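You operate a simulated robot arm through the tools that you are given. There is no shell and no other tool.

The job below is to be done with a simulated robot arm. You get a single attempt, and the scene is never put back.

Task
Load the wound bobbin into the pale shuttle and send it to READY.
Fine: open the clamp, press the shuttle's clip, open the gate, then push the shuttle along to READY.

It is judged by the outcome, as a careful person would: the job done as asked, and still so three seconds after it is handed in. It fails if anything else is knocked over, pushed out of place, dropped, spilled or broken.

Robot
A 6-joint arm with a four-finger gripper, fixed in place. Base frame: the origin is on the floor under the middle of its stand, x ahead of it, y to its left, z up; the work surface is at about z = 78.4. Units: cm, rad, N and s.
With the tool pointing down near the work surface it reaches from about 28 to 70 cm from the base axis. Its first joint turns from -2.897 to 2.897 rad. Payload 3.43 kg.
The tool frame sits at the grasp point between the pads (the TCP): z along the fingers, y along the line on which they close. The tips reach 3 cm beyond it. The gripper opens to 12 cm; its body begins 8.5 cm behind the TCP.
Orientation is that of the tool frame in the base frame, as [roll, pitch, yaw] about the fixed x, y, z axes, in that order (R = Rz(yaw) Ry(pitch) Rx(roll)). With the fingers straight down and closing along the base's y, the tool's x points along the base's -x, its y along +y and its z along -z.

Tools
- The arm moves only by the tool drive_tool. Its argument "series" is a list of rows, each an object (a shift or turn left out is 0, a gripper value left out holds the last) with "claw": the opening, from 0 (shut) to 1 (fully open); "dp": the shift along the tool's x, y, z in cm, a list of three; "delta_rot": the turn, a rotation vector about the tool's x, y, z in rad, a list of three. In form: [{"claw": claw, "dp": [dx, dy, dz], "delta_rot": [rx, ry, rz]}, ...]. A call has 1 to 20 rows; each row is the pose to reach, as a shift and turn from the pose commanded when the call began, along the tool's axes at that moment. A row lasts 0.2 s, in which the tool goes at most 5 cm and 0.15 rad; a call with a longer step from one row to the next is refused whole, and so is a gripper value outside its range. A pose out of reach is approached as far as the arm can. The call stops where the force on the tool passes 90 N (or 10 N more than at its start, if that is more) or the arm is blocked; 0.2 s more then pass. The fingers move at their own pace (about 4 cm/s each) and stop on an object; they squeeze with about 42 N. The grip force told is the motor's: it shows also when the fingers shut on nothing. Time passes only in rows, and 0.2 s behind the last, so rows that repeat a pose let the fingers close. It gives the time, the measured TCP pose, the force on the tool (base axes), the opening and the grip force at its end, in the units of the frame above (readings bear some noise), with the torque about the TCP (base axes, N m) and any sound that the robot's microphone picked up.
- Cameras (640 x 400 px; columns grow to the right, rows downward): "scene" is fixed at [4.96, 64.85, 150.32]; the picture's right is [-0.86, -0.51, 0.00], its down [-0.43, 0.73, -0.53] and it looks along [0.27, -0.46, -0.85] (base axes); focal length 256 px, centre (320, 200). "wrist" rides on the gripper at [7.1, -1.7, -12.1] in the tool frame; the picture's right is [0.23, 0.97, 0.00], its down [-0.81, 0.19, -0.55] and it looks along [-0.54, 0.13, 0.83] (tool axes); focal length 275 px, centre (320, 200). There is no depth. A picture from a camera that has moved, and an enlarged one, comes with that camera's place and axes in the base frame and with its lens.
- grab_frame(camera): a new picture of that camera. It takes no simulated time.
- slide_trunk(by): moves the trunk up (or, below 0, down) by that many cm; the arm rides with it, the base frame stays. It gives what a move gives, with no picture.
- close_up(camera, box): a new picture of the part [left, top, right, bottom] of that camera's present view, enlarged. It takes no simulated time.
- hand_in(): hands the job in; it is judged then, once.

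Nothing tells you positions but the pictures and the camera data. Unless the task says otherwise, let go and move clear before handing in.

The tools are called after "Call:" as name(argument=value, ...) on one line, values as JSON. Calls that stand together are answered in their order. drive_tool: Moves the arm, as the interface text tells. Its arguments: {"type":"object","properties":{"series":{"type":"array"}},"required":["series"]} The other tools are called the same way: slide_trunk (by) moves the trunk up or down; grab_frame (camera) takes a picture; close_up (camera, box) takes an enlarged picture of a part of a camera's view; hand_in () hands the job in.

At the start:

```text
time_s: 0.0
eef_pos: [23.91, 33.02, 121.03]
ee_rot: [3.141, 0.001, 3.141]
ft_force: [0.1, 0.2, 0.5]
wrist_torque: [0.02, -0.04, -0.05]
gripper_width: 12.01
grasp_force: 0.0
trunk travel left (down, up): [-12.5, 31.5]
```

scene: 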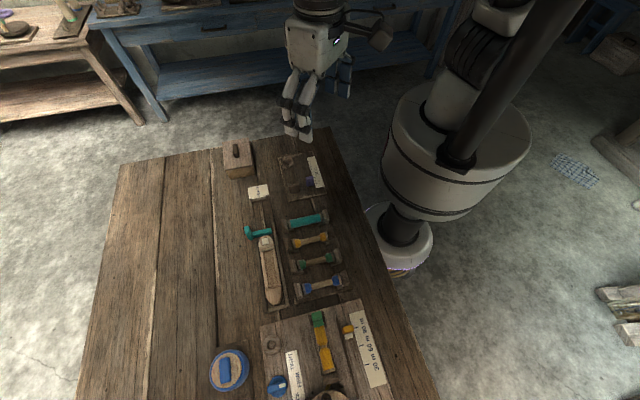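
wrist: 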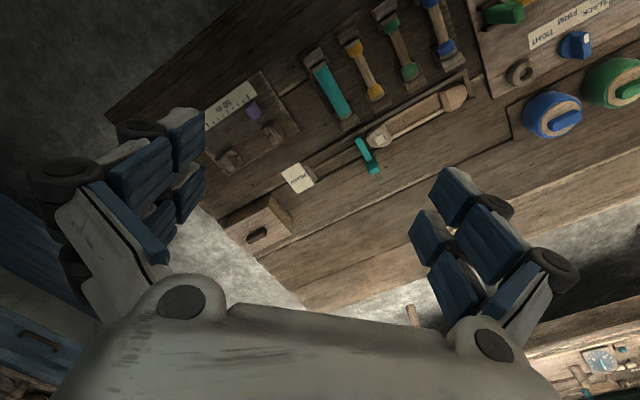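

I see a bench with a row of four bobbins, a pale boat-shaped shuttle in a channel with a teal gate, a READY label at the channel's end, and various fixtures. I'll take enlarged pictures before moving anything.

Call:
close_up(camera="scene", box=[220, 130, 380, 230])

Call:
close_up(camera="scene", box=[220, 200, 380, 300])

Call:
close_up(camera="scene", box=[200, 290, 400, 400])

Call:
close_up(camera="wrist", box=[200, 60, 480, 240])

Call:
close_up(camera="wrist", box=[360, 0, 640, 180])

```text
4.00 times, centred on (300, 180) of scene
camera zoom: at [4.96, 64.85, 150.32], right [-0.86, -0.51, 0.0], down [-0.43, 0.73, -0.53], along [0.27, -0.46, -0.85], focal length 1026 px, centre (400, 280)
```

zoom: 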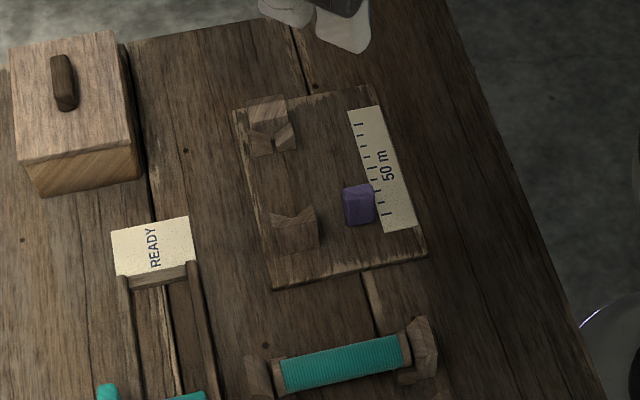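

```text
4.00 times, centred on (300, 250) of scene
camera zoom: at [4.96, 64.85, 150.32], right [-0.86, -0.51, 0.0], down [-0.43, 0.73, -0.53], along [0.27, -0.46, -0.85], focal length 1026 px, centre (400, 0)
```

zoom: 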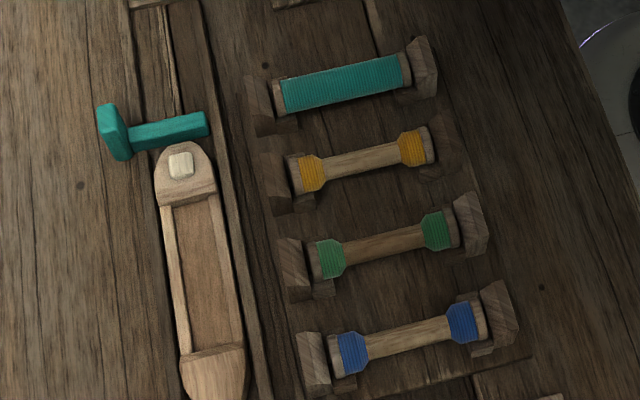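

```text
3.20 times, centred on (300, 345) of scene
camera zoom: at [4.96, 64.85, 150.32], right [-0.86, -0.51, 0.0], down [-0.43, 0.73, -0.53], along [0.27, -0.46, -0.85], focal length 820 px, centre (384, -264)
```

zoom: 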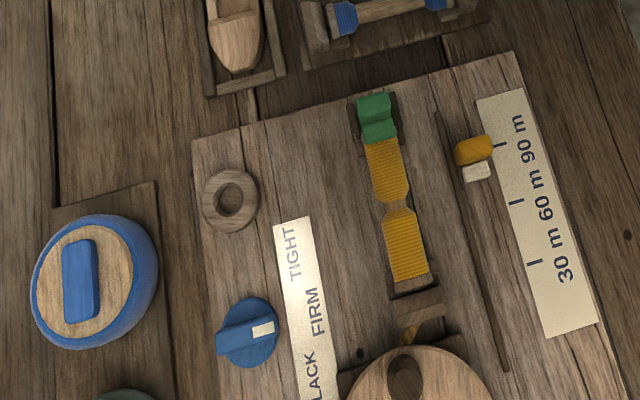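

```text
2.22 times, centred on (340, 150) of wrist
camera zoom: at [16.62, 31.39, 133.15], right [-0.23, 0.97, 0.0], down [0.81, 0.19, 0.55], along [0.54, 0.13, -0.83], focal length 612 px, centre (276, 311)
```

zoom: 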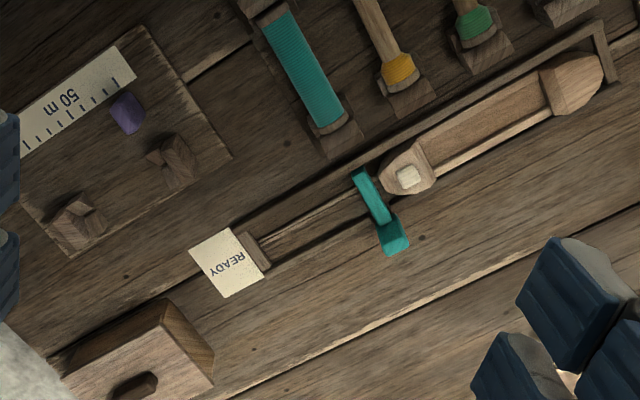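

```text
2.22 times, centred on (500, 90) of wrist
camera zoom: at [16.62, 31.39, 133.15], right [-0.23, 0.97, 0.0], down [0.81, 0.19, 0.55], along [0.54, 0.13, -0.83], focal length 612 px, centre (-80, 444)
```

zoom: 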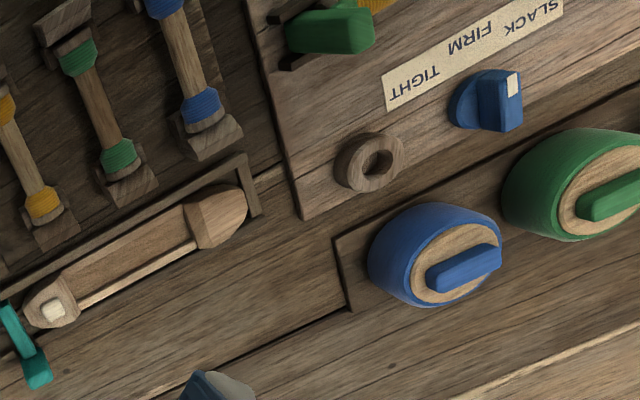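

I see the bobbin fully wound in teal in the rack, and a yellow-wound bobbin held in the winder by a green clamp near (6, 62). The shuttle runs about from (34, 47) to (22, 59), and READY is near (47, 34). I'll move the arm high over the winder for a better look.

Call:
drive_tool(series=[{"claw": 1, "dp": [4, 2.5, 0]}, {"dp": [8, 5, 1]}, {"dp": [12, 7.5, 2]}, {"dp": [16, 10, 3]}, {"dp": [20, 12.5, 4]}, {"dp": [24, 15, 5]}, {"dp": [27, 17, 6]}, {"dp": [29, 19, 6]}, {"dp": [29, 19, 6]}])

Call:
grab_frame(camera="wrist")

Call:
grab_frame(camera="scene")

```text
time_s: 0.8
eef_pos: [21.93, 36.36, 121.14]
ee_rot: [3.098, 0.013, 2.934]
ft_force: [0.2, -0.3, 0.3]
wrist_torque: [0.04, 0.0, -0.01]
gripper_width: 12.0
grasp_force: 0.0
trunk travel left (down, up): [-12.5, 31.5]
stopped in row 3: the arm was blocked; the commanded pose is now the measured one
```

```text
taken
camera wrist: at [14.22, 35.69, 133.08], right [-0.03, 1.0, 0.04], down [0.82, 0.0, 0.57], along [0.57, 0.05, -0.82], focal length 275 px, centre (320, 200)
```

wrist: 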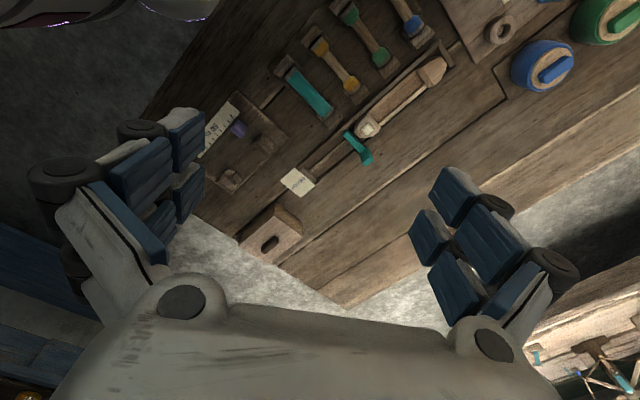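

```text
taken
```

scene: 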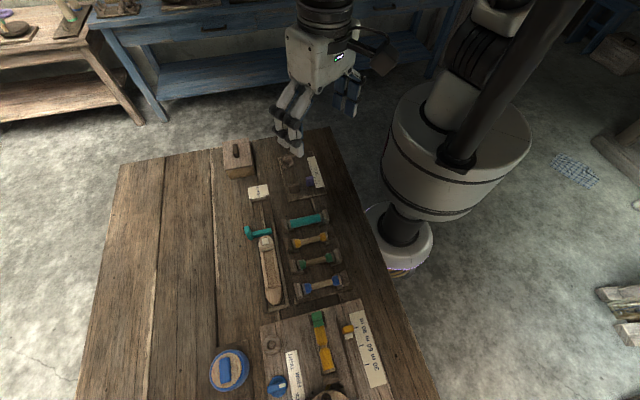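

The arm stopped with no contact force, so this looks like a joint limit or a wrist singularity, and the tool turned slightly. I'll go lower and further out, straighten the tilt, and see whether it moves freely.

Call:
drive_tool(series=[{"claw": 1, "dp": [-0.5, 1.5, 2.5], "delta_rot": [0.02, 0.006, 0.05]}, {"dp": [-1, 3, 5], "delta_rot": [0.043, 0.013, 0.1]}, {"dp": [-1.5, 5, 7.5], "delta_rot": [0.043, 0.013, 0.15]}, {"dp": [-2, 7, 10], "delta_rot": [0.043, 0.013, 0.2]}, {"dp": [-2.3, 8.1, 12.3], "delta_rot": [0.043, 0.013, 0.2]}, {"dp": [-2.3, 8.1, 12.3], "delta_rot": [0.043, 0.013, 0.2]}])

```text
time_s: 2.1
eef_pos: [25.73, 44.55, 109.21]
ee_rot: [-3.138, -0.005, 2.742]
ft_force: [-0.3, -0.1, 0.2]
wrist_torque: [0.0, -0.01, -0.02]
gripper_width: 12.01
grasp_force: 0.1
trunk travel left (down, up): [-12.5, 31.5]
```

The arm now moves freely at this height. Next I'll go over to a viewing pose above the winder.

Call:
drive_tool(series=[{"claw": 1, "dp": [4, 0, 0]}, {"dp": [8, 0, 0]}, {"dp": [12, 0.3, 0]}, {"dp": [16, 0.4, 0]}, {"dp": [20, 0.5, 0]}, {"dp": [24, 0.6, 0]}, {"dp": [28, 0.7, 0]}, {"dp": [32, 0.8, 0]}, {"dp": [32.6, 0.8, 0]}])

Call:
grab_frame(camera="wrist")

```text
time_s: 4.2
eef_pos: [-3.96, 57.92, 109.29]
ee_rot: [-3.139, -0.005, 2.742]
ft_force: [0.1, 0.5, 0.1]
wrist_torque: [-0.03, 0.01, -0.01]
gripper_width: 11.99
grasp_force: 0.0
trunk travel left (down, up): [-12.5, 31.5]
```

```text
taken
camera wrist: at [-11.18, 59.2, 121.41], right [0.17, 0.99, 0.0], down [0.82, -0.14, 0.55], along [0.54, -0.09, -0.84], focal length 275 px, centre (320, 200)
```

wrist: 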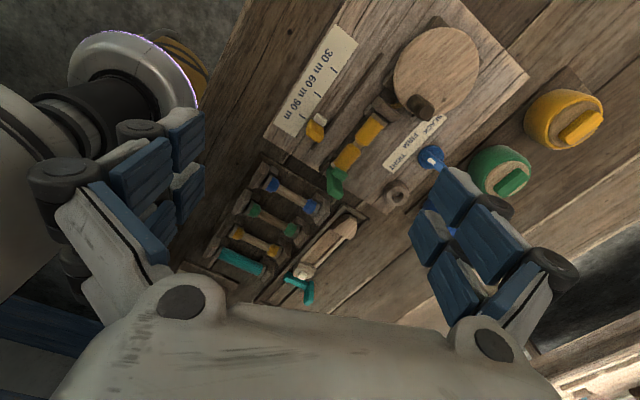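

Call:
close_up(camera="wrist", box=[280, 40, 480, 220])

Call:
close_up(camera="wrist", box=[310, 90, 410, 200])

Call:
close_up(camera="wrist", box=[200, 160, 400, 310])

Call:
close_up(camera="scene", box=[250, 290, 400, 400])

```text
2.22 times, centred on (380, 130) of wrist
camera zoom: at [-11.18, 59.2, 121.41], right [0.17, 0.99, 0.0], down [0.82, -0.14, 0.55], along [0.54, -0.09, -0.84], focal length 612 px, centre (187, 356)
```

zoom: 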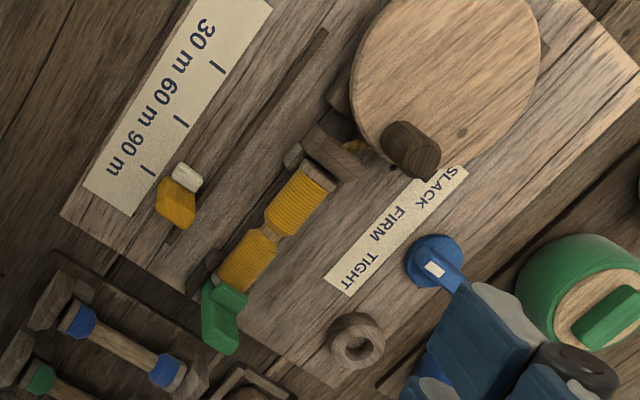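

```text
3.64 times, centred on (360, 145) of wrist
camera zoom: at [-11.18, 59.2, 121.41], right [0.17, 0.99, 0.0], down [0.82, -0.14, 0.55], along [0.54, -0.09, -0.84], focal length 1001 px, centre (174, 400)
```

zoom: 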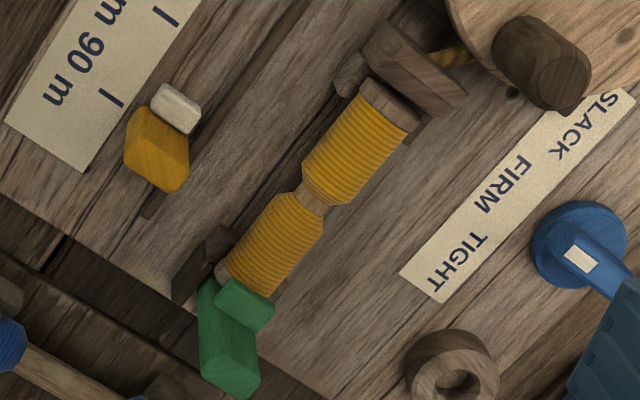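

```text
2.67 times, centred on (300, 235) of wrist
camera zoom: at [-11.18, 59.2, 121.41], right [0.17, 0.99, 0.0], down [0.82, -0.14, 0.55], along [0.54, -0.09, -0.84], focal length 734 px, centre (373, 107)
```

zoom: 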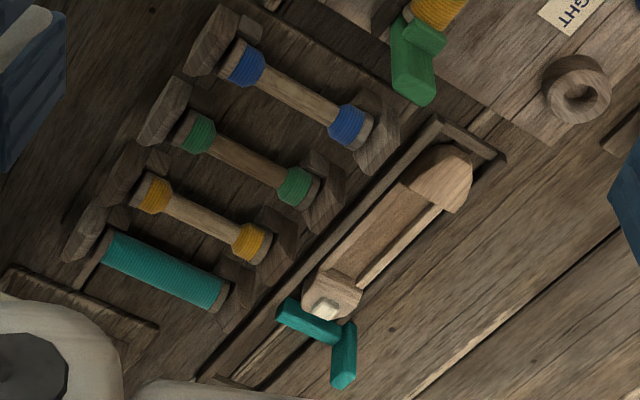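

```text
3.64 times, centred on (325, 345) of scene
camera zoom: at [4.96, 64.85, 150.32], right [-0.86, -0.51, 0.0], down [-0.43, 0.73, -0.53], along [0.27, -0.46, -0.85], focal length 932 px, centre (302, -327)
```

zoom: 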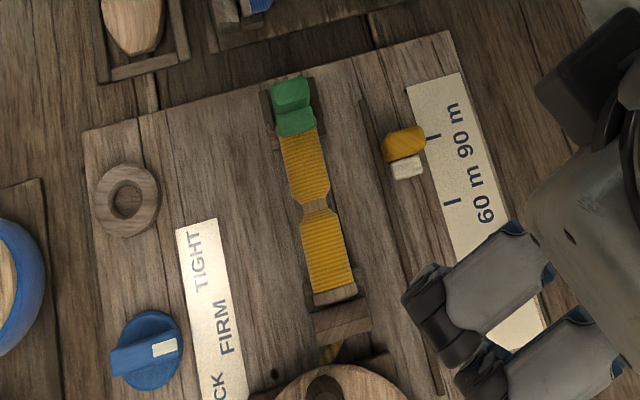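

The winder holds the bobbin from about (8.5, 58.8, 82) to (2.3, 65.5, 81), under the green clamp at the shuttle end. I'll turn the tool in line with the bobbin axis and go lower to see how the clamp is built.

Call:
drive_tool(series=[{"claw": 1, "dp": [-1, 1, 3], "delta_rot": [0, 0, 0.1]}, {"dp": [-2, 2, 6], "delta_rot": [0, 0, 0.2]}, {"dp": [-3, 3, 9], "delta_rot": [0, 0, 0.3]}, {"dp": [-4.7, 4.27, 12.3], "delta_rot": [0, 0, 0.4]}, {"dp": [-4.7, 4.27, 12.3], "delta_rot": [0, 0, 0.42]}, {"dp": [-4.7, 4.27, 12.3], "delta_rot": [0, 0, 0.42]}])

Call:
grab_frame(camera="wrist")

Call:
close_up(camera="wrist", box=[240, 80, 440, 240])

```text
time_s: 5.5
eef_pos: [2.0, 60.12, 96.75]
ee_rot: [-3.136, -0.003, 2.319]
ft_force: [1.0, 0.0, -0.4]
wrist_torque: [0.0, 0.02, 0.01]
gripper_width: 12.02
grasp_force: 0.1
trunk travel left (down, up): [-12.5, 31.5]
```

```text
taken
camera wrist: at [-4.1, 64.21, 108.92], right [0.56, 0.83, 0.0], down [0.7, -0.46, 0.55], along [0.45, -0.31, -0.84], focal length 275 px, centre (320, 200)
```

wrist: 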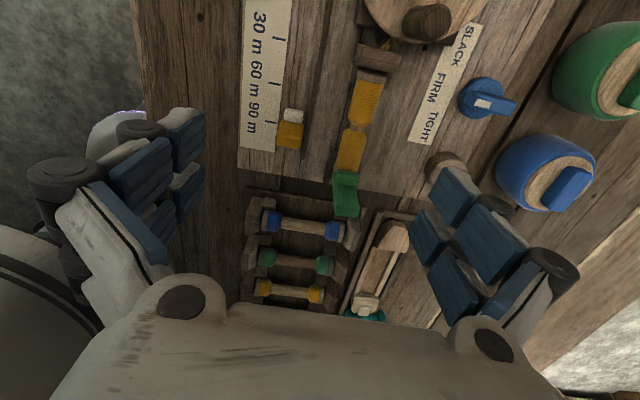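

```text
2.50 times, centred on (340, 160) of wrist
camera zoom: at [-4.1, 64.21, 108.92], right [0.56, 0.83, 0.0], down [0.7, -0.46, 0.55], along [0.45, -0.31, -0.84], focal length 688 px, centre (270, 300)
```

zoom: 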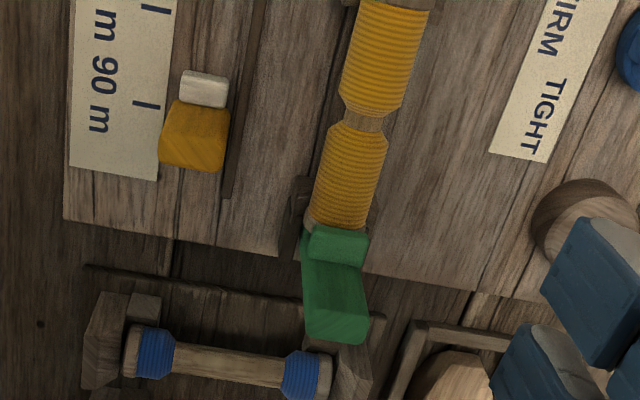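

Call:
close_up(camera="wrist", box=[320, 150, 376, 226])

Call:
close_up(camera="scene", box=[300, 295, 350, 345])

Call:
grab_frame(camera="scene")

```text
5.26 times, centred on (348, 188) of wrist
camera zoom: at [-4.1, 64.21, 108.92], right [0.56, 0.83, 0.0], down [0.7, -0.46, 0.55], along [0.45, -0.31, -0.84], focal length 1449 px, centre (173, 263)
```

zoom: 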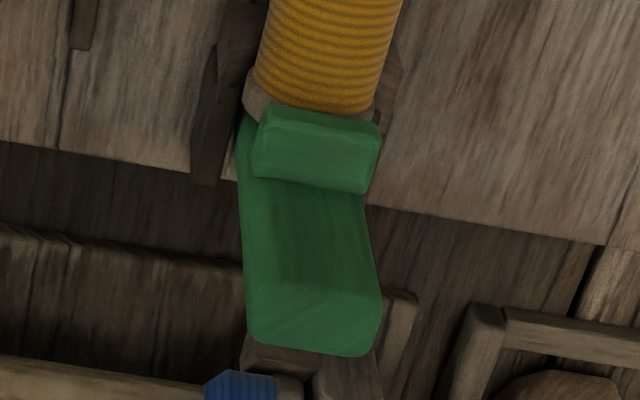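

```text
8.00 times, centred on (325, 320) of scene
camera zoom: at [4.96, 64.85, 150.32], right [-0.86, -0.51, 0.0], down [-0.43, 0.73, -0.53], along [0.27, -0.46, -0.85], focal length 2051 px, centre (280, -760)
```

zoom: 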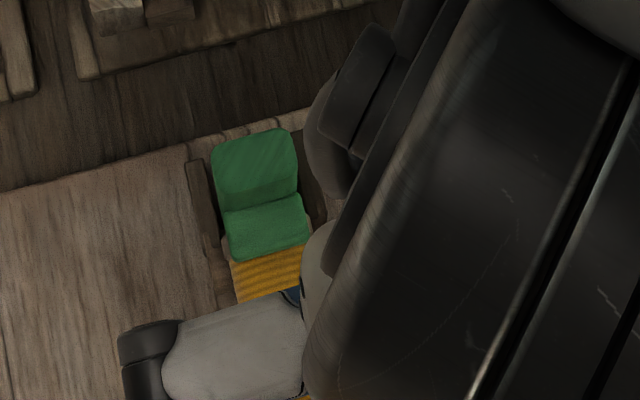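

```text
taken
```

scene: 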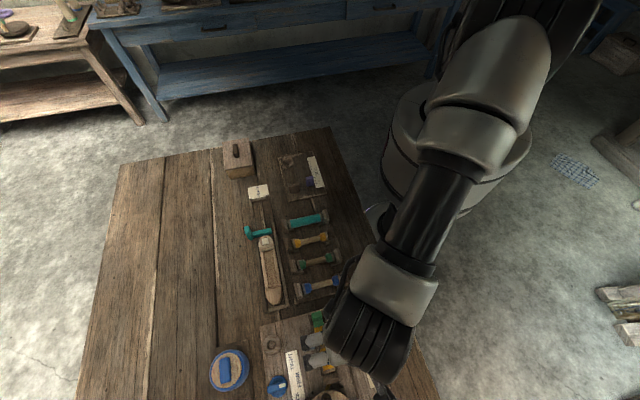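

The green clamp is an upright lever, its top near (9.9, 57.6, 87.3), with a nose over the bobbin's end; it should swing outward, away from the bobbin. I'll shut the gripper up here to see what the closed fingertips look like.

Call:
drive_tool(series=[{"claw": 0}, {"claw": 0}, {"claw": 0}, {"claw": 0}, {"claw": 0}, {"claw": 0}, {"claw": 0}, {"claw": 0}, {"claw": 0}])

Call:
grab_frame(camera="wrist")

Call:
close_up(camera="scene", box=[270, 250, 420, 400])

```text
time_s: 7.5
eef_pos: [1.98, 60.12, 96.77]
ee_rot: [-3.138, -0.004, 2.321]
ft_force: [0.5, -0.1, 0.3]
wrist_torque: [0.0, 0.04, 0.03]
gripper_width: 0.0
grasp_force: 33.7
trunk travel left (down, up): [-12.5, 31.5]
```

```text
taken
camera wrist: at [-4.11, 64.2, 108.93], right [0.55, 0.83, 0.0], down [0.7, -0.46, 0.55], along [0.45, -0.31, -0.84], focal length 275 px, centre (320, 200)
```

wrist: 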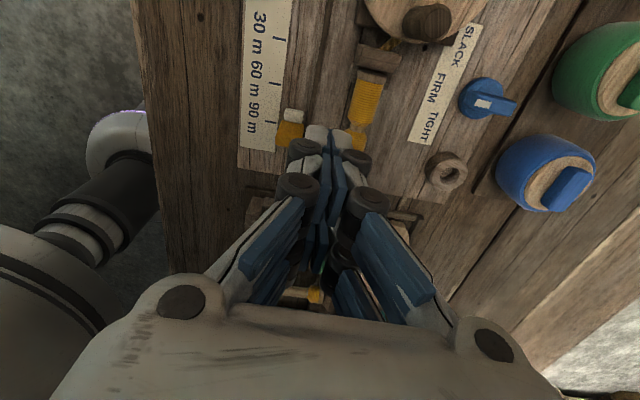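

```text
2.67 times, centred on (345, 325) of scene
camera zoom: at [4.96, 64.85, 150.32], right [-0.86, -0.51, 0.0], down [-0.43, 0.73, -0.53], along [0.27, -0.46, -0.85], focal length 684 px, centre (253, -133)
```

zoom: 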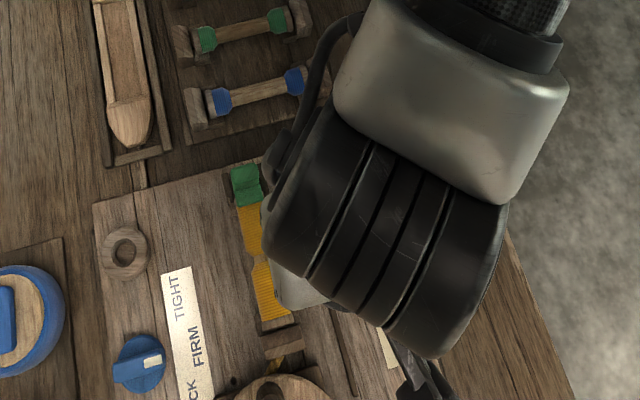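

Call:
close_up(camera="wrist", box=[240, 100, 420, 310])

```text
1.90 times, centred on (330, 205) of wrist
camera zoom: at [-4.11, 64.2, 108.93], right [0.55, 0.83, 0.0], down [0.7, -0.46, 0.55], along [0.45, -0.31, -0.84], focal length 524 px, centre (301, 190)
```

zoom: 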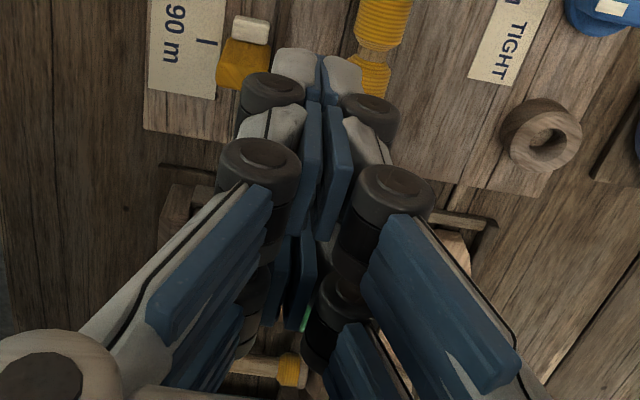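

Closed, the tips form a compact 2×2 block about 4.5 cm along the tool x axis. I'll line it up over the bobbin on the bobbin side of the lever, still above the bobbin, and look again.

Call:
drive_tool(series=[{"claw": 0, "dp": [0, 2, 0]}, {"dp": [0, 4, 0]}, {"dp": [0, 4, 2.5]}, {"dp": [0, 4, 5]}, {"dp": [0, 4, 7]}, {"dp": [0, 4, 7]}])

Call:
grab_frame(camera="wrist")

Call:
grab_frame(camera="scene")

```text
time_s: 8.9
eef_pos: [4.89, 62.72, 89.85]
ee_rot: [-3.136, -0.003, 2.32]
ft_force: [-0.5, 0.7, 0.7]
wrist_torque: [0.01, -0.02, -0.02]
gripper_width: 0.01
grasp_force: 33.4
trunk travel left (down, up): [-12.5, 31.5]
```

```text
taken
camera wrist: at [-1.19, 66.86, 101.92], right [0.55, 0.83, 0.0], down [0.7, -0.46, 0.55], along [0.45, -0.31, -0.84], focal length 275 px, centre (320, 200)
```

wrist: 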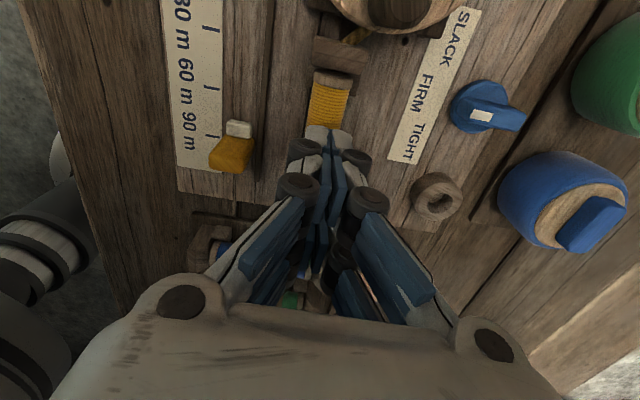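

```text
taken
```

scene: 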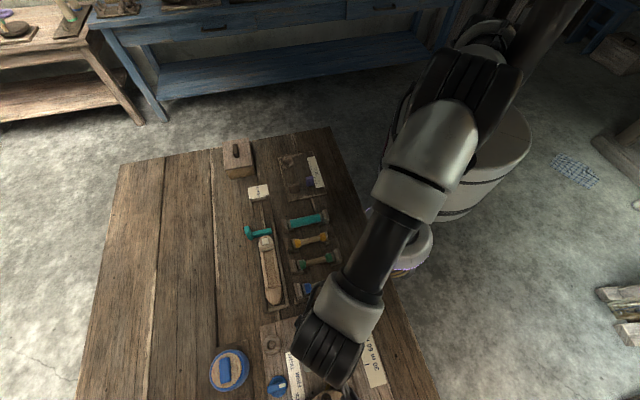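

I'm centred over the bobbin axis, about 4 cm short of the lever. I'll go down 2 cm and push slowly outward along the bobbin axis against the upper lever.

Call:
drive_tool(series=[{"claw": 0, "dp": [0, 0, 1]}, {"dp": [0, 0, 2]}, {"dp": [-1, 0, 2]}, {"dp": [-2, 0, 2]}, {"dp": [-3, 0, 2]}, {"dp": [-3.5, 0, 2]}, {"dp": [-4, 0, 2]}, {"dp": [-4.5, 0, 2]}, {"dp": [-5, 0, 2]}, {"dp": [-5.5, 0, 2]}])

Call:
grab_frame(camera="wrist")

Call:
close_up(camera="scene", box=[260, 260, 380, 360])

```text
time_s: 11.2
eef_pos: [8.67, 58.75, 87.85]
ee_rot: [-3.136, -0.003, 2.322]
ft_force: [-0.5, 1.5, 0.4]
wrist_torque: [0.04, 0.01, 0.01]
gripper_width: 0.0
grasp_force: 33.5
trunk travel left (down, up): [-12.5, 31.5]
```

```text
taken
camera wrist: at [2.5, 62.81, 100.0], right [0.55, 0.83, 0.0], down [0.7, -0.46, 0.55], along [0.45, -0.31, -0.84], focal length 275 px, centre (320, 200)
```

wrist: 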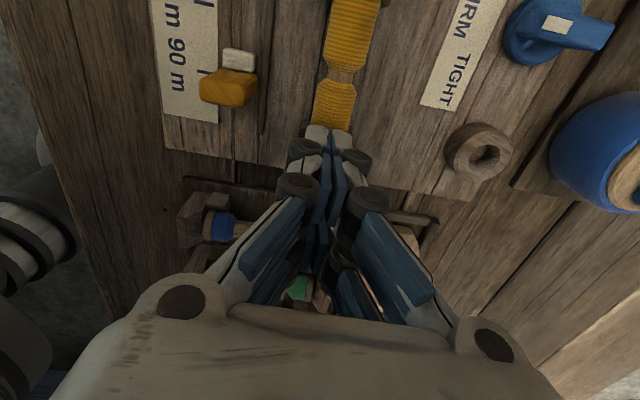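

```text
4.00 times, centred on (320, 310) of scene
camera zoom: at [4.96, 64.85, 150.32], right [-0.86, -0.51, 0.0], down [-0.43, 0.73, -0.53], along [0.27, -0.46, -0.85], focal length 1026 px, centre (320, -240)
```

zoom: 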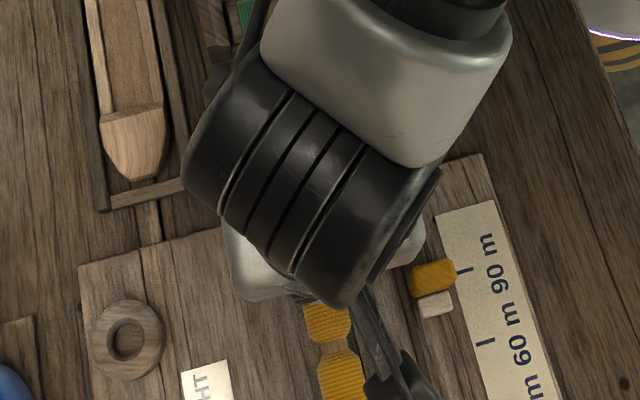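

There is almost no resistance, and I'm roughly 1 cm past the expected contact. I'll keep pushing outward slowly.

Call:
drive_tool(series=[{"claw": 0, "dp": [-0.5, 0, 0]}, {"dp": [-1, 0, 0]}, {"dp": [-1.5, 0, 0]}, {"dp": [-2, 0, 0]}, {"dp": [-2.5, 0, 0]}, {"dp": [-3, 0, 0]}])

Call:
close_up(camera="wrist", box=[200, 100, 440, 310])

Call:
close_up(camera="scene", box=[260, 260, 380, 360])

```text
time_s: 12.6
eef_pos: [9.79, 57.55, 88.11]
ee_rot: [3.134, -0.017, 2.322]
ft_force: [-46.5, 39.2, 9.7]
wrist_torque: [0.91, 1.12, -0.03]
gripper_width: 0.6
grasp_force: 33.4
trunk travel left (down, up): [-12.5, 31.5]
```

```text
1.90 times, centred on (320, 205) of wrist
camera zoom: at [3.71, 61.35, 100.26], right [0.55, 0.83, 0.01], down [0.7, -0.47, 0.54], along [0.45, -0.29, -0.84], focal length 524 px, centre (320, 190)
```

zoom: 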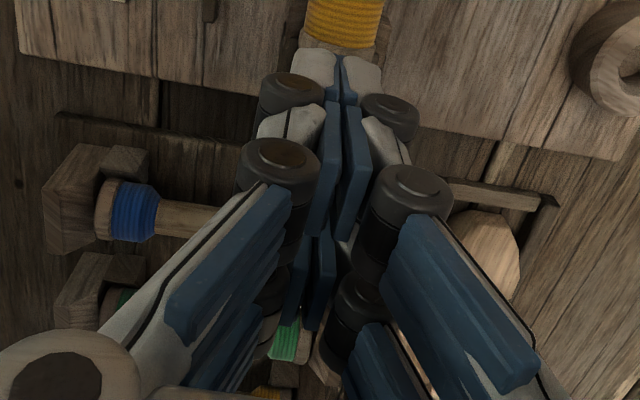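

```text
4.00 times, centred on (320, 310) of scene
camera zoom: at [4.96, 64.85, 150.32], right [-0.86, -0.51, 0.0], down [-0.43, 0.73, -0.53], along [0.27, -0.46, -0.85], focal length 1026 px, centre (320, -240)
```

zoom: 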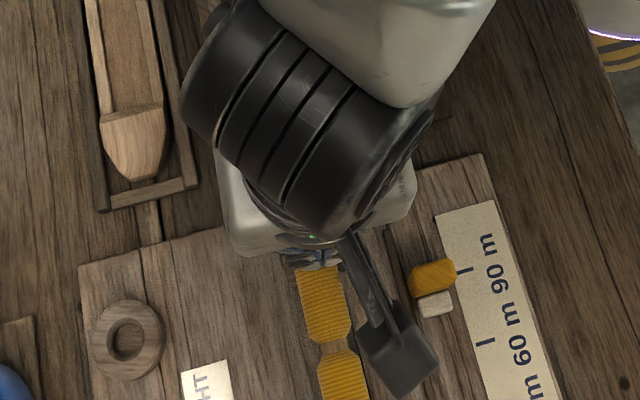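

The push now meets about 60 N along the axis, so I've hit either a stop or an unmoving lever. I'll back off and rise to see what happened.

Call:
drive_tool(series=[{"claw": 0, "dp": [1, 0, 0]}, {"dp": [2, 0, 0]}, {"dp": [4, 0, 0]}, {"dp": [5, 0, -1]}, {"dp": [6, 0, -4]}, {"dp": [7, -2, -7]}, {"dp": [9, -4, -9]}, {"dp": [9, -4, -9]}])

Call:
grab_frame(camera="wrist")

Call:
close_up(camera="wrist", box=[320, 140, 400, 230])

Call:
close_up(camera="scene", box=[280, 290, 360, 350])

```text
time_s: 14.3
eef_pos: [1.61, 60.61, 96.92]
ee_rot: [-3.136, -0.005, 2.32]
ft_force: [0.0, -0.3, 0.2]
wrist_torque: [0.0, -0.02, 0.01]
gripper_width: 0.0
grasp_force: 33.4
trunk travel left (down, up): [-12.5, 31.5]
```

```text
taken
camera wrist: at [-4.53, 64.59, 109.0], right [0.56, 0.83, 0.0], down [0.7, -0.46, 0.55], along [0.45, -0.31, -0.84], focal length 275 px, centre (320, 200)
```

wrist: 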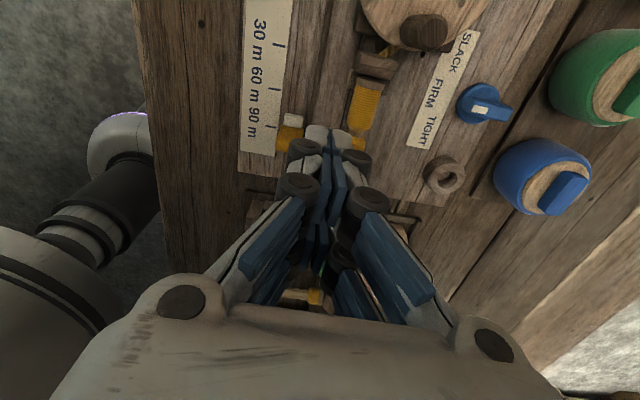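

```text
4.44 times, centred on (360, 185) of wrist
camera zoom: at [-4.53, 64.59, 109.0], right [0.56, 0.83, 0.0], down [0.7, -0.46, 0.55], along [0.45, -0.31, -0.84], focal length 1224 px, centre (142, 267)
```

zoom: 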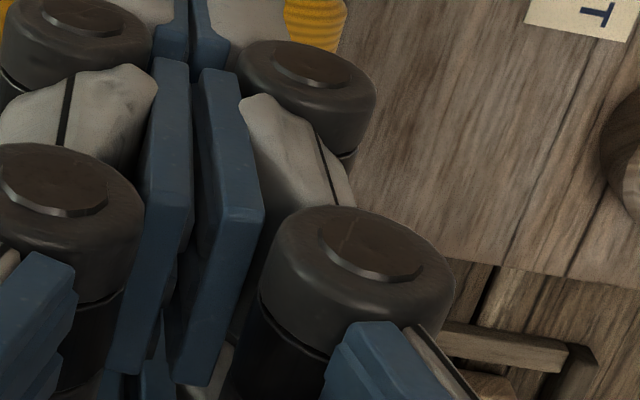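

```text
6.67 times, centred on (320, 320) of scene
camera zoom: at [4.96, 64.85, 150.32], right [-0.86, -0.51, 0.0], down [-0.43, 0.73, -0.53], along [0.27, -0.46, -0.85], focal length 1709 px, centre (320, -600)
```

zoom: 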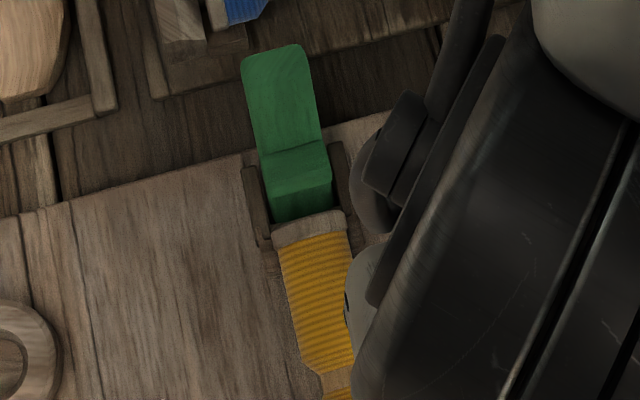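

The lever has swung outward and stays open, and the bobbin's tail flange is now exposed. I'll open the gripper above and centre over the bobbin to measure it before grasping.

Call:
drive_tool(series=[{"claw": 0.6, "dp": [0, 2, 0]}, {"claw": 1, "dp": [0.5, 3.8, 0]}, {"dp": [1, 3.8, 0]}, {"dp": [1, 3.8, 0]}, {"dp": [1, 3.8, 0]}, {"dp": [1, 3.8, 0]}, {"dp": [1, 3.8, 0]}, {"dp": [1, 3.8, 0]}])

Call:
grab_frame(camera="wrist")

Call:
close_up(camera="wrist", box=[270, 20, 400, 150])

Call:
close_up(camera="wrist", box=[230, 130, 400, 300])

Call:
close_up(camera="scene", box=[270, 290, 370, 400])

```text
time_s: 16.1
eef_pos: [3.8, 63.83, 96.88]
ee_rot: [-3.138, -0.004, 2.322]
ft_force: [-0.1, -0.9, -0.3]
wrist_torque: [0.04, 0.01, 0.02]
gripper_width: 11.98
grasp_force: 0.0
trunk travel left (down, up): [-12.5, 31.5]
```

```text
taken
camera wrist: at [-2.35, 67.86, 108.98], right [0.55, 0.83, 0.0], down [0.7, -0.46, 0.55], along [0.45, -0.31, -0.84], focal length 275 px, centre (320, 200)
```

wrist: 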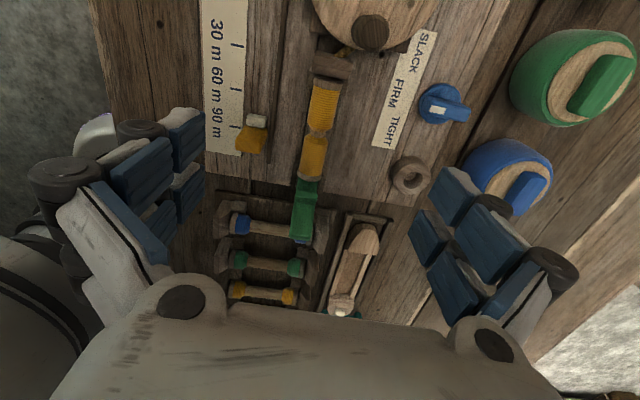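

```text
3.08 times, centred on (335, 85) of wrist
camera zoom: at [-2.35, 67.86, 108.98], right [0.55, 0.83, 0.0], down [0.7, -0.46, 0.55], along [0.45, -0.31, -0.84], focal length 847 px, centre (274, 554)
```

zoom: 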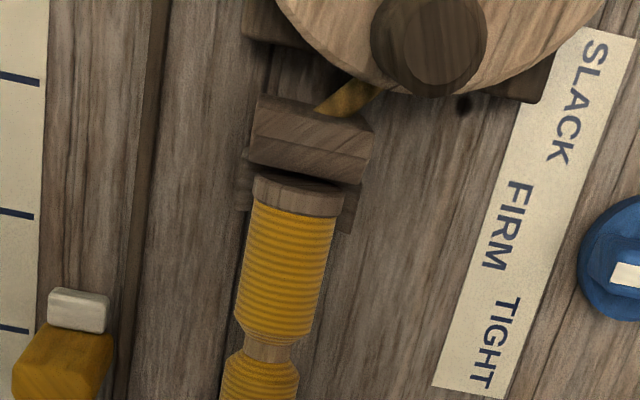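

```text
2.35 times, centred on (315, 215) of wrist
camera zoom: at [-2.35, 67.86, 108.98], right [0.55, 0.83, 0.0], down [0.7, -0.46, 0.55], along [0.45, -0.31, -0.84], focal length 648 px, centre (332, 165)
```

zoom: 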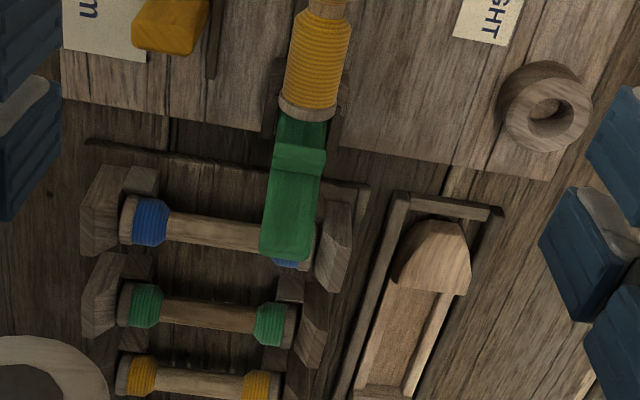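

```text
3.64 times, centred on (320, 345) of scene
camera zoom: at [4.96, 64.85, 150.32], right [-0.86, -0.51, 0.0], down [-0.43, 0.73, -0.53], along [0.27, -0.46, -0.85], focal length 932 px, centre (320, -327)
```

zoom: 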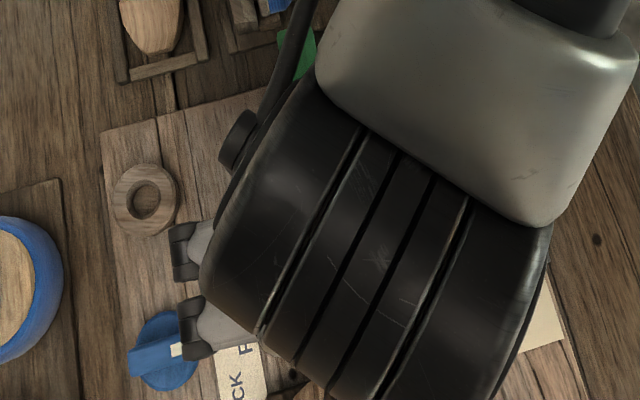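

The lever is open and the bobbin sits with its centre near (5.6, 61.9, 81), about 2.7 cm thick. Before grasping, I'll fly over to inspect the shuttle cavity, clip and gate from close by.

Call:
drive_tool(series=[{"claw": 1, "dp": [-3, 2, 0]}, {"dp": [-6, 4, 0]}, {"dp": [-9, 6, 0]}, {"dp": [-12, 8, 0]}, {"dp": [-14.2, 9.8, 0]}, {"dp": [-14.2, 9.8, 0]}])

Call:
grab_frame(camera="wrist")

Call:
close_up(camera="wrist", box=[250, 110, 370, 310])

Call:
grab_frame(camera="scene")

```text
time_s: 17.6
eef_pos: [20.57, 60.07, 96.74]
ee_rot: [-3.137, -0.003, 2.319]
ft_force: [0.1, 0.0, 0.5]
wrist_torque: [-0.02, -0.01, -0.05]
gripper_width: 11.98
grasp_force: 0.1
trunk travel left (down, up): [-12.5, 31.5]
```

```text
taken
camera wrist: at [14.51, 64.13, 108.89], right [0.55, 0.83, 0.0], down [0.7, -0.46, 0.55], along [0.46, -0.31, -0.84], focal length 275 px, centre (320, 200)
```

wrist: 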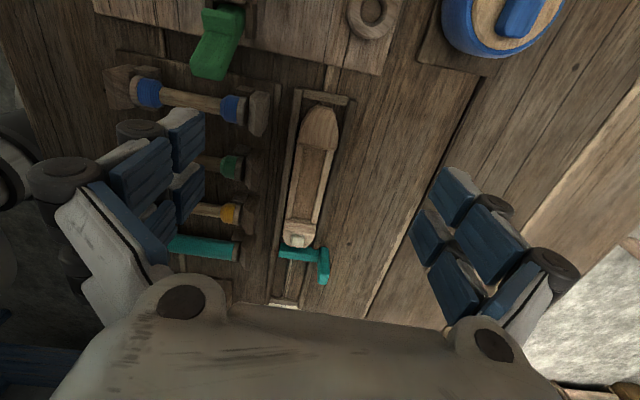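

```text
2.00 times, centred on (310, 210) of wrist
camera zoom: at [14.51, 64.13, 108.89], right [0.55, 0.83, 0.0], down [0.7, -0.46, 0.55], along [0.46, -0.31, -0.84], focal length 551 px, centre (340, 180)
```

zoom: 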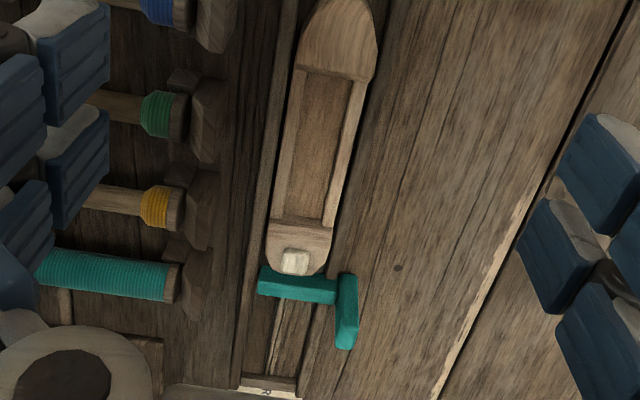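

```text
taken
```

scene: 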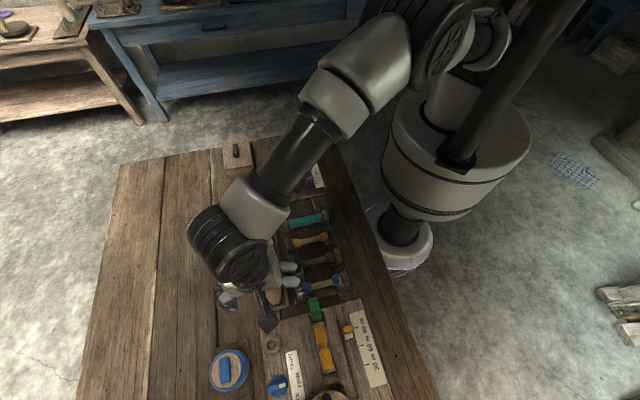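

Call:
close_up(camera="wrist", box=[270, 85, 360, 175])

Call:
close_up(camera="wrist", box=[260, 170, 350, 260])

Call:
close_up(camera="wrist", box=[250, 225, 350, 310])

Call:
close_up(camera="wrist", box=[180, 0, 290, 90])

```text
4.44 times, centred on (315, 130) of wrist
camera zoom: at [14.51, 64.13, 108.89], right [0.55, 0.83, 0.0], down [0.7, -0.46, 0.55], along [0.46, -0.31, -0.84], focal length 1224 px, centre (342, 511)
```

zoom: 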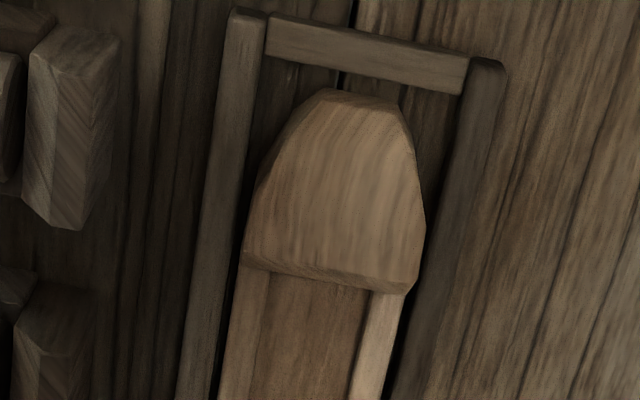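

```text
4.44 times, centred on (305, 215) of wrist
camera zoom: at [14.51, 64.13, 108.89], right [0.55, 0.83, 0.0], down [0.7, -0.46, 0.55], along [0.46, -0.31, -0.84], focal length 1224 px, centre (387, 133)
```

zoom: 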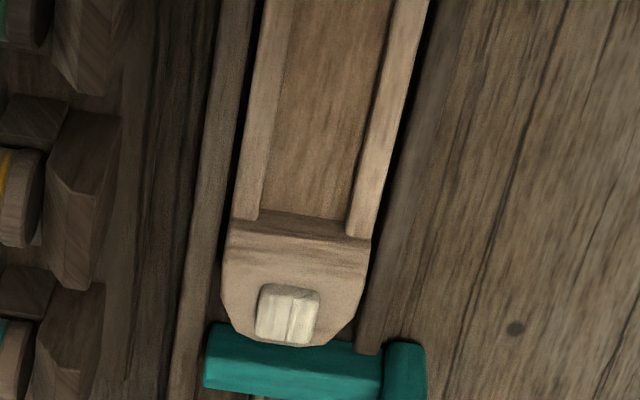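

```text
4.71 times, centred on (300, 268) of wrist
camera zoom: at [14.51, 64.13, 108.89], right [0.55, 0.83, 0.0], down [0.7, -0.46, 0.55], along [0.46, -0.31, -0.84], focal length 1295 px, centre (414, -118)
```

zoom: 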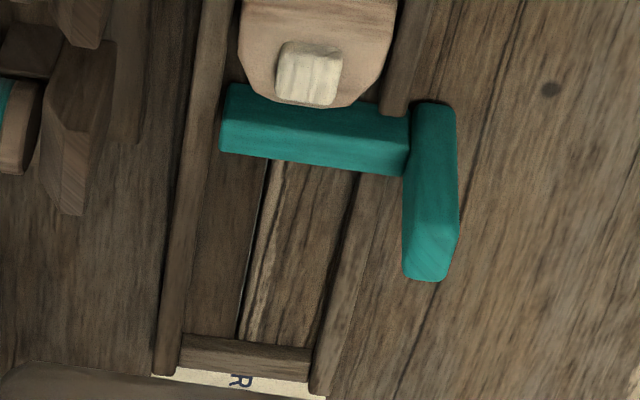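

```text
4.44 times, centred on (235, 45) of wrist
camera zoom: at [14.51, 64.13, 108.89], right [0.55, 0.83, 0.0], down [0.7, -0.46, 0.55], along [0.46, -0.31, -0.84], focal length 1224 px, centre (698, 889)
```

zoom: 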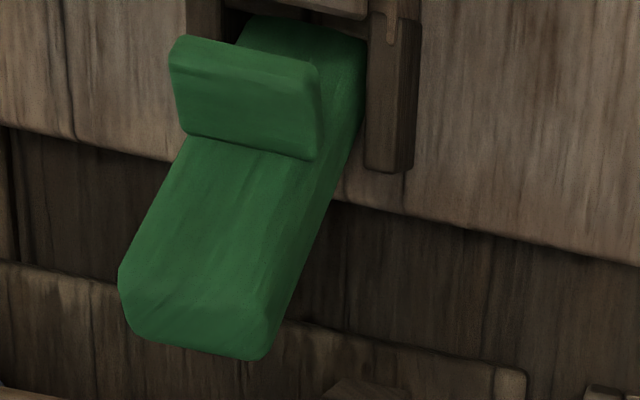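

The shuttle lies in its channel along the 45° line at N≈57.5, with its cavity centre near (27.6, 53.7). The clip is near (33.7, 47.7, 81), and the teal gate bar has an upright handle near (36.9, 49.4) with its top at about z 86. Now I'll go back over the winder bobbin, narrow the gripper and check alignment.

Call:
drive_tool(series=[{"claw": 1, "dp": [3, -2.5, 0]}, {"dp": [6, -5, 0]}, {"dp": [9, -7.5, 0], "delta_rot": [0, 0, -0.02]}, {"claw": 0.4, "dp": [11.45, -9.7, 0], "delta_rot": [0, 0, -0.037]}, {"claw": 0.36, "dp": [11.45, -9.7, 2], "delta_rot": [0, 0, -0.037]}, {"dp": [11.45, -9.7, 4.7], "delta_rot": [0, 0, -0.037]}, {"dp": [11.45, -9.7, 4.7], "delta_rot": [0, 0, -0.037]}, {"dp": [11.45, -9.7, 4.7], "delta_rot": [0, 0, -0.037]}, {"dp": [11.45, -9.7, 4.7], "delta_rot": [0, 0, -0.037]}])

Call:
grab_frame(camera="wrist")

Call:
close_up(camera="wrist", box=[230, 30, 410, 310])

Call:
close_up(camera="scene", box=[270, 280, 390, 400])

```text
time_s: 19.6
eef_pos: [5.55, 61.63, 92.14]
ee_rot: [-3.136, -0.004, 2.358]
ft_force: [0.3, 0.3, -0.7]
wrist_torque: [0.01, -0.02, -0.06]
gripper_width: 4.32
grasp_force: 0.1
trunk travel left (down, up): [-12.5, 31.5]
```

```text
taken
camera wrist: at [-0.63, 65.46, 104.28], right [0.52, 0.85, 0.0], down [0.71, -0.44, 0.55], along [0.47, -0.29, -0.84], focal length 275 px, centre (320, 200)
```

wrist: 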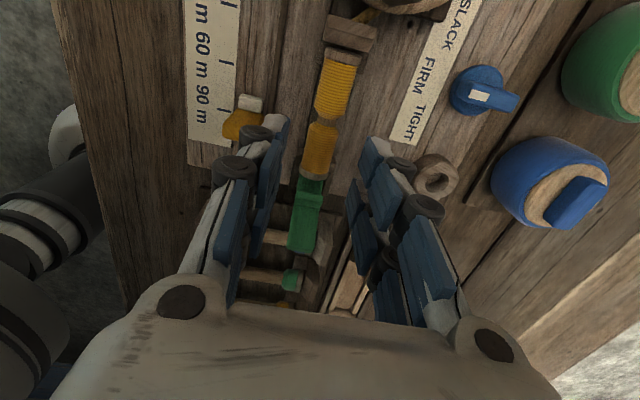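

```text
1.43 times, centred on (320, 170) of wrist
camera zoom: at [-0.63, 65.46, 104.28], right [0.52, 0.85, 0.0], down [0.71, -0.44, 0.55], along [0.47, -0.29, -0.84], focal length 393 px, centre (320, 243)
```

zoom: 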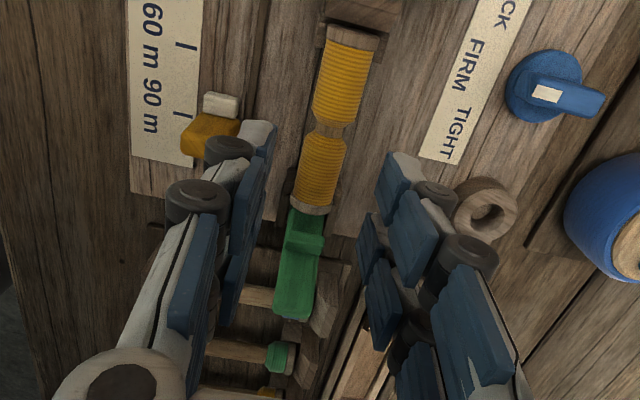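

```text
3.33 times, centred on (330, 340) of scene
camera zoom: at [4.96, 64.85, 150.32], right [-0.86, -0.51, 0.0], down [-0.43, 0.73, -0.53], along [0.27, -0.46, -0.85], focal length 855 px, centre (287, -267)
```

zoom: 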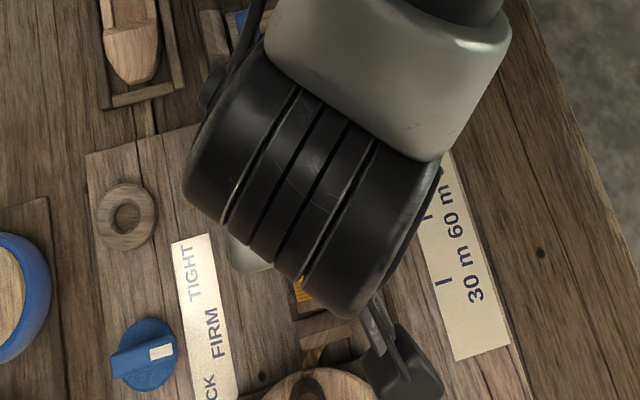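

The fingers straddle the bobbin line with a 4.3 cm opening. I'll nudge +0.3 cm sideways and come down to tip height about z 80.4, then look before closing.

Call:
drive_tool(series=[{"claw": 0.36, "dp": [0.1, 0.3, 2]}, {"dp": [0.1, 0.3, 4]}, {"dp": [0.1, 0.3, 6]}, {"dp": [0.1, 0.3, 7]}, {"dp": [0.1, 0.3, 8]}, {"dp": [0.1, 0.3, 8.8]}, {"dp": [0.1, 0.3, 8.8]}])

Call:
grab_frame(camera="wrist")

Call:
close_up(camera="wrist", box=[220, 80, 420, 310])

```text
time_s: 21.1
eef_pos: [5.75, 62.14, 83.32]
ee_rot: [-3.139, -0.004, 2.359]
ft_force: [-1.4, -0.3, 0.0]
wrist_torque: [0.01, -0.01, 0.03]
gripper_width: 4.3
grasp_force: 0.0
trunk travel left (down, up): [-12.5, 31.5]
```

```text
taken
camera wrist: at [-0.52, 65.89, 95.39], right [0.52, 0.85, 0.0], down [0.71, -0.44, 0.55], along [0.47, -0.29, -0.84], focal length 275 px, centre (320, 200)
```

wrist: 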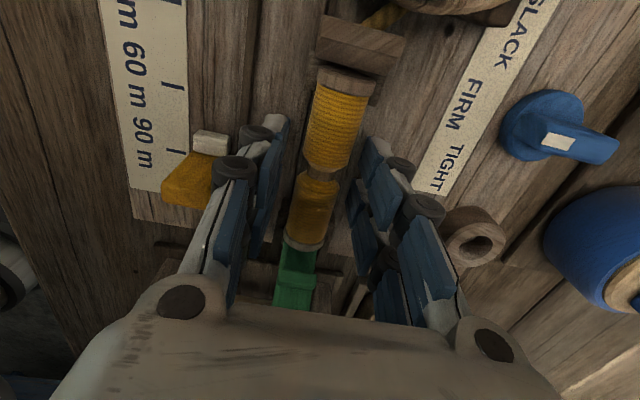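

```text
1.74 times, centred on (320, 195) of wrist
camera zoom: at [-0.52, 65.89, 95.39], right [0.52, 0.85, 0.0], down [0.71, -0.44, 0.55], along [0.47, -0.29, -0.84], focal length 479 px, centre (320, 209)
```

zoom: 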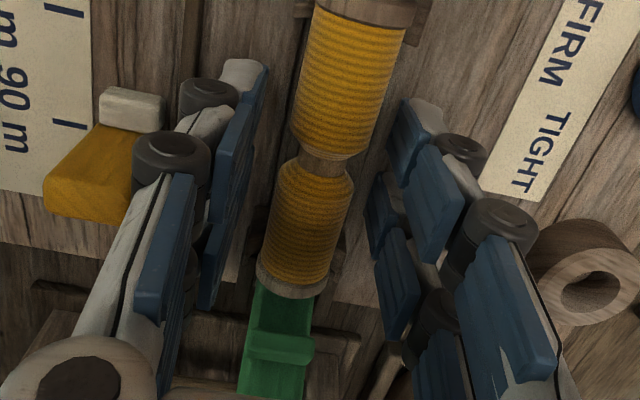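

The bobbin is between the fingers with no contact force. I'll close on it and check the grip.

Call:
drive_tool(series=[{"claw": 0.25, "dp": [0, 0, 0]}, {"claw": 0.2}, {"claw": 0.15}, {"claw": 0.1}, {"claw": 0.1}, {"claw": 0.1}])

Call:
close_up(camera="wrist", box=[220, 80, 420, 310])

Call:
close_up(camera="wrist", box=[260, 60, 400, 180])

```text
time_s: 22.6
eef_pos: [5.77, 62.06, 83.3]
ee_rot: [-3.139, -0.004, 2.358]
ft_force: [1.7, 0.3, -0.3]
wrist_torque: [0.05, -0.09, 0.14]
gripper_width: 1.69
grasp_force: 41.8
trunk travel left (down, up): [-12.5, 31.5]
```

```text
1.74 times, centred on (320, 195) of wrist
camera zoom: at [-0.51, 65.9, 95.4], right [0.52, 0.85, 0.0], down [0.71, -0.44, 0.55], along [0.47, -0.29, -0.84], focal length 479 px, centre (320, 209)
```

zoom: 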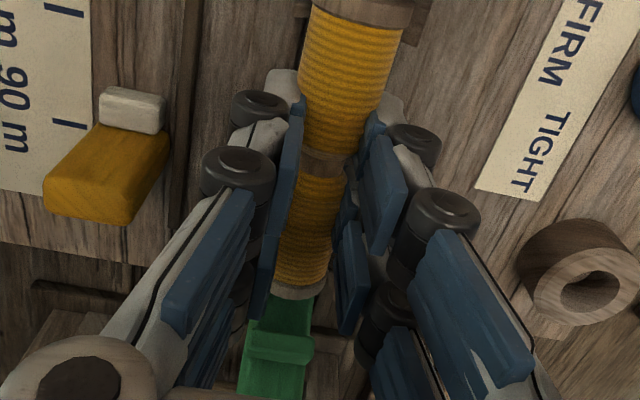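

```text
3.33 times, centred on (330, 120) of wrist
camera zoom: at [-0.51, 65.9, 95.4], right [0.52, 0.85, 0.0], down [0.71, -0.44, 0.55], along [0.47, -0.29, -0.84], focal length 918 px, centre (287, 467)
```

zoom: 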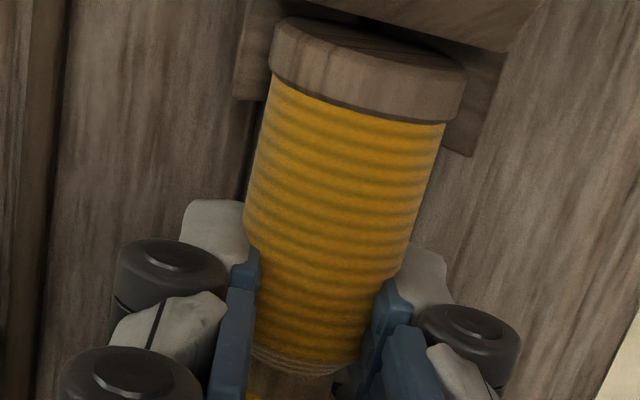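

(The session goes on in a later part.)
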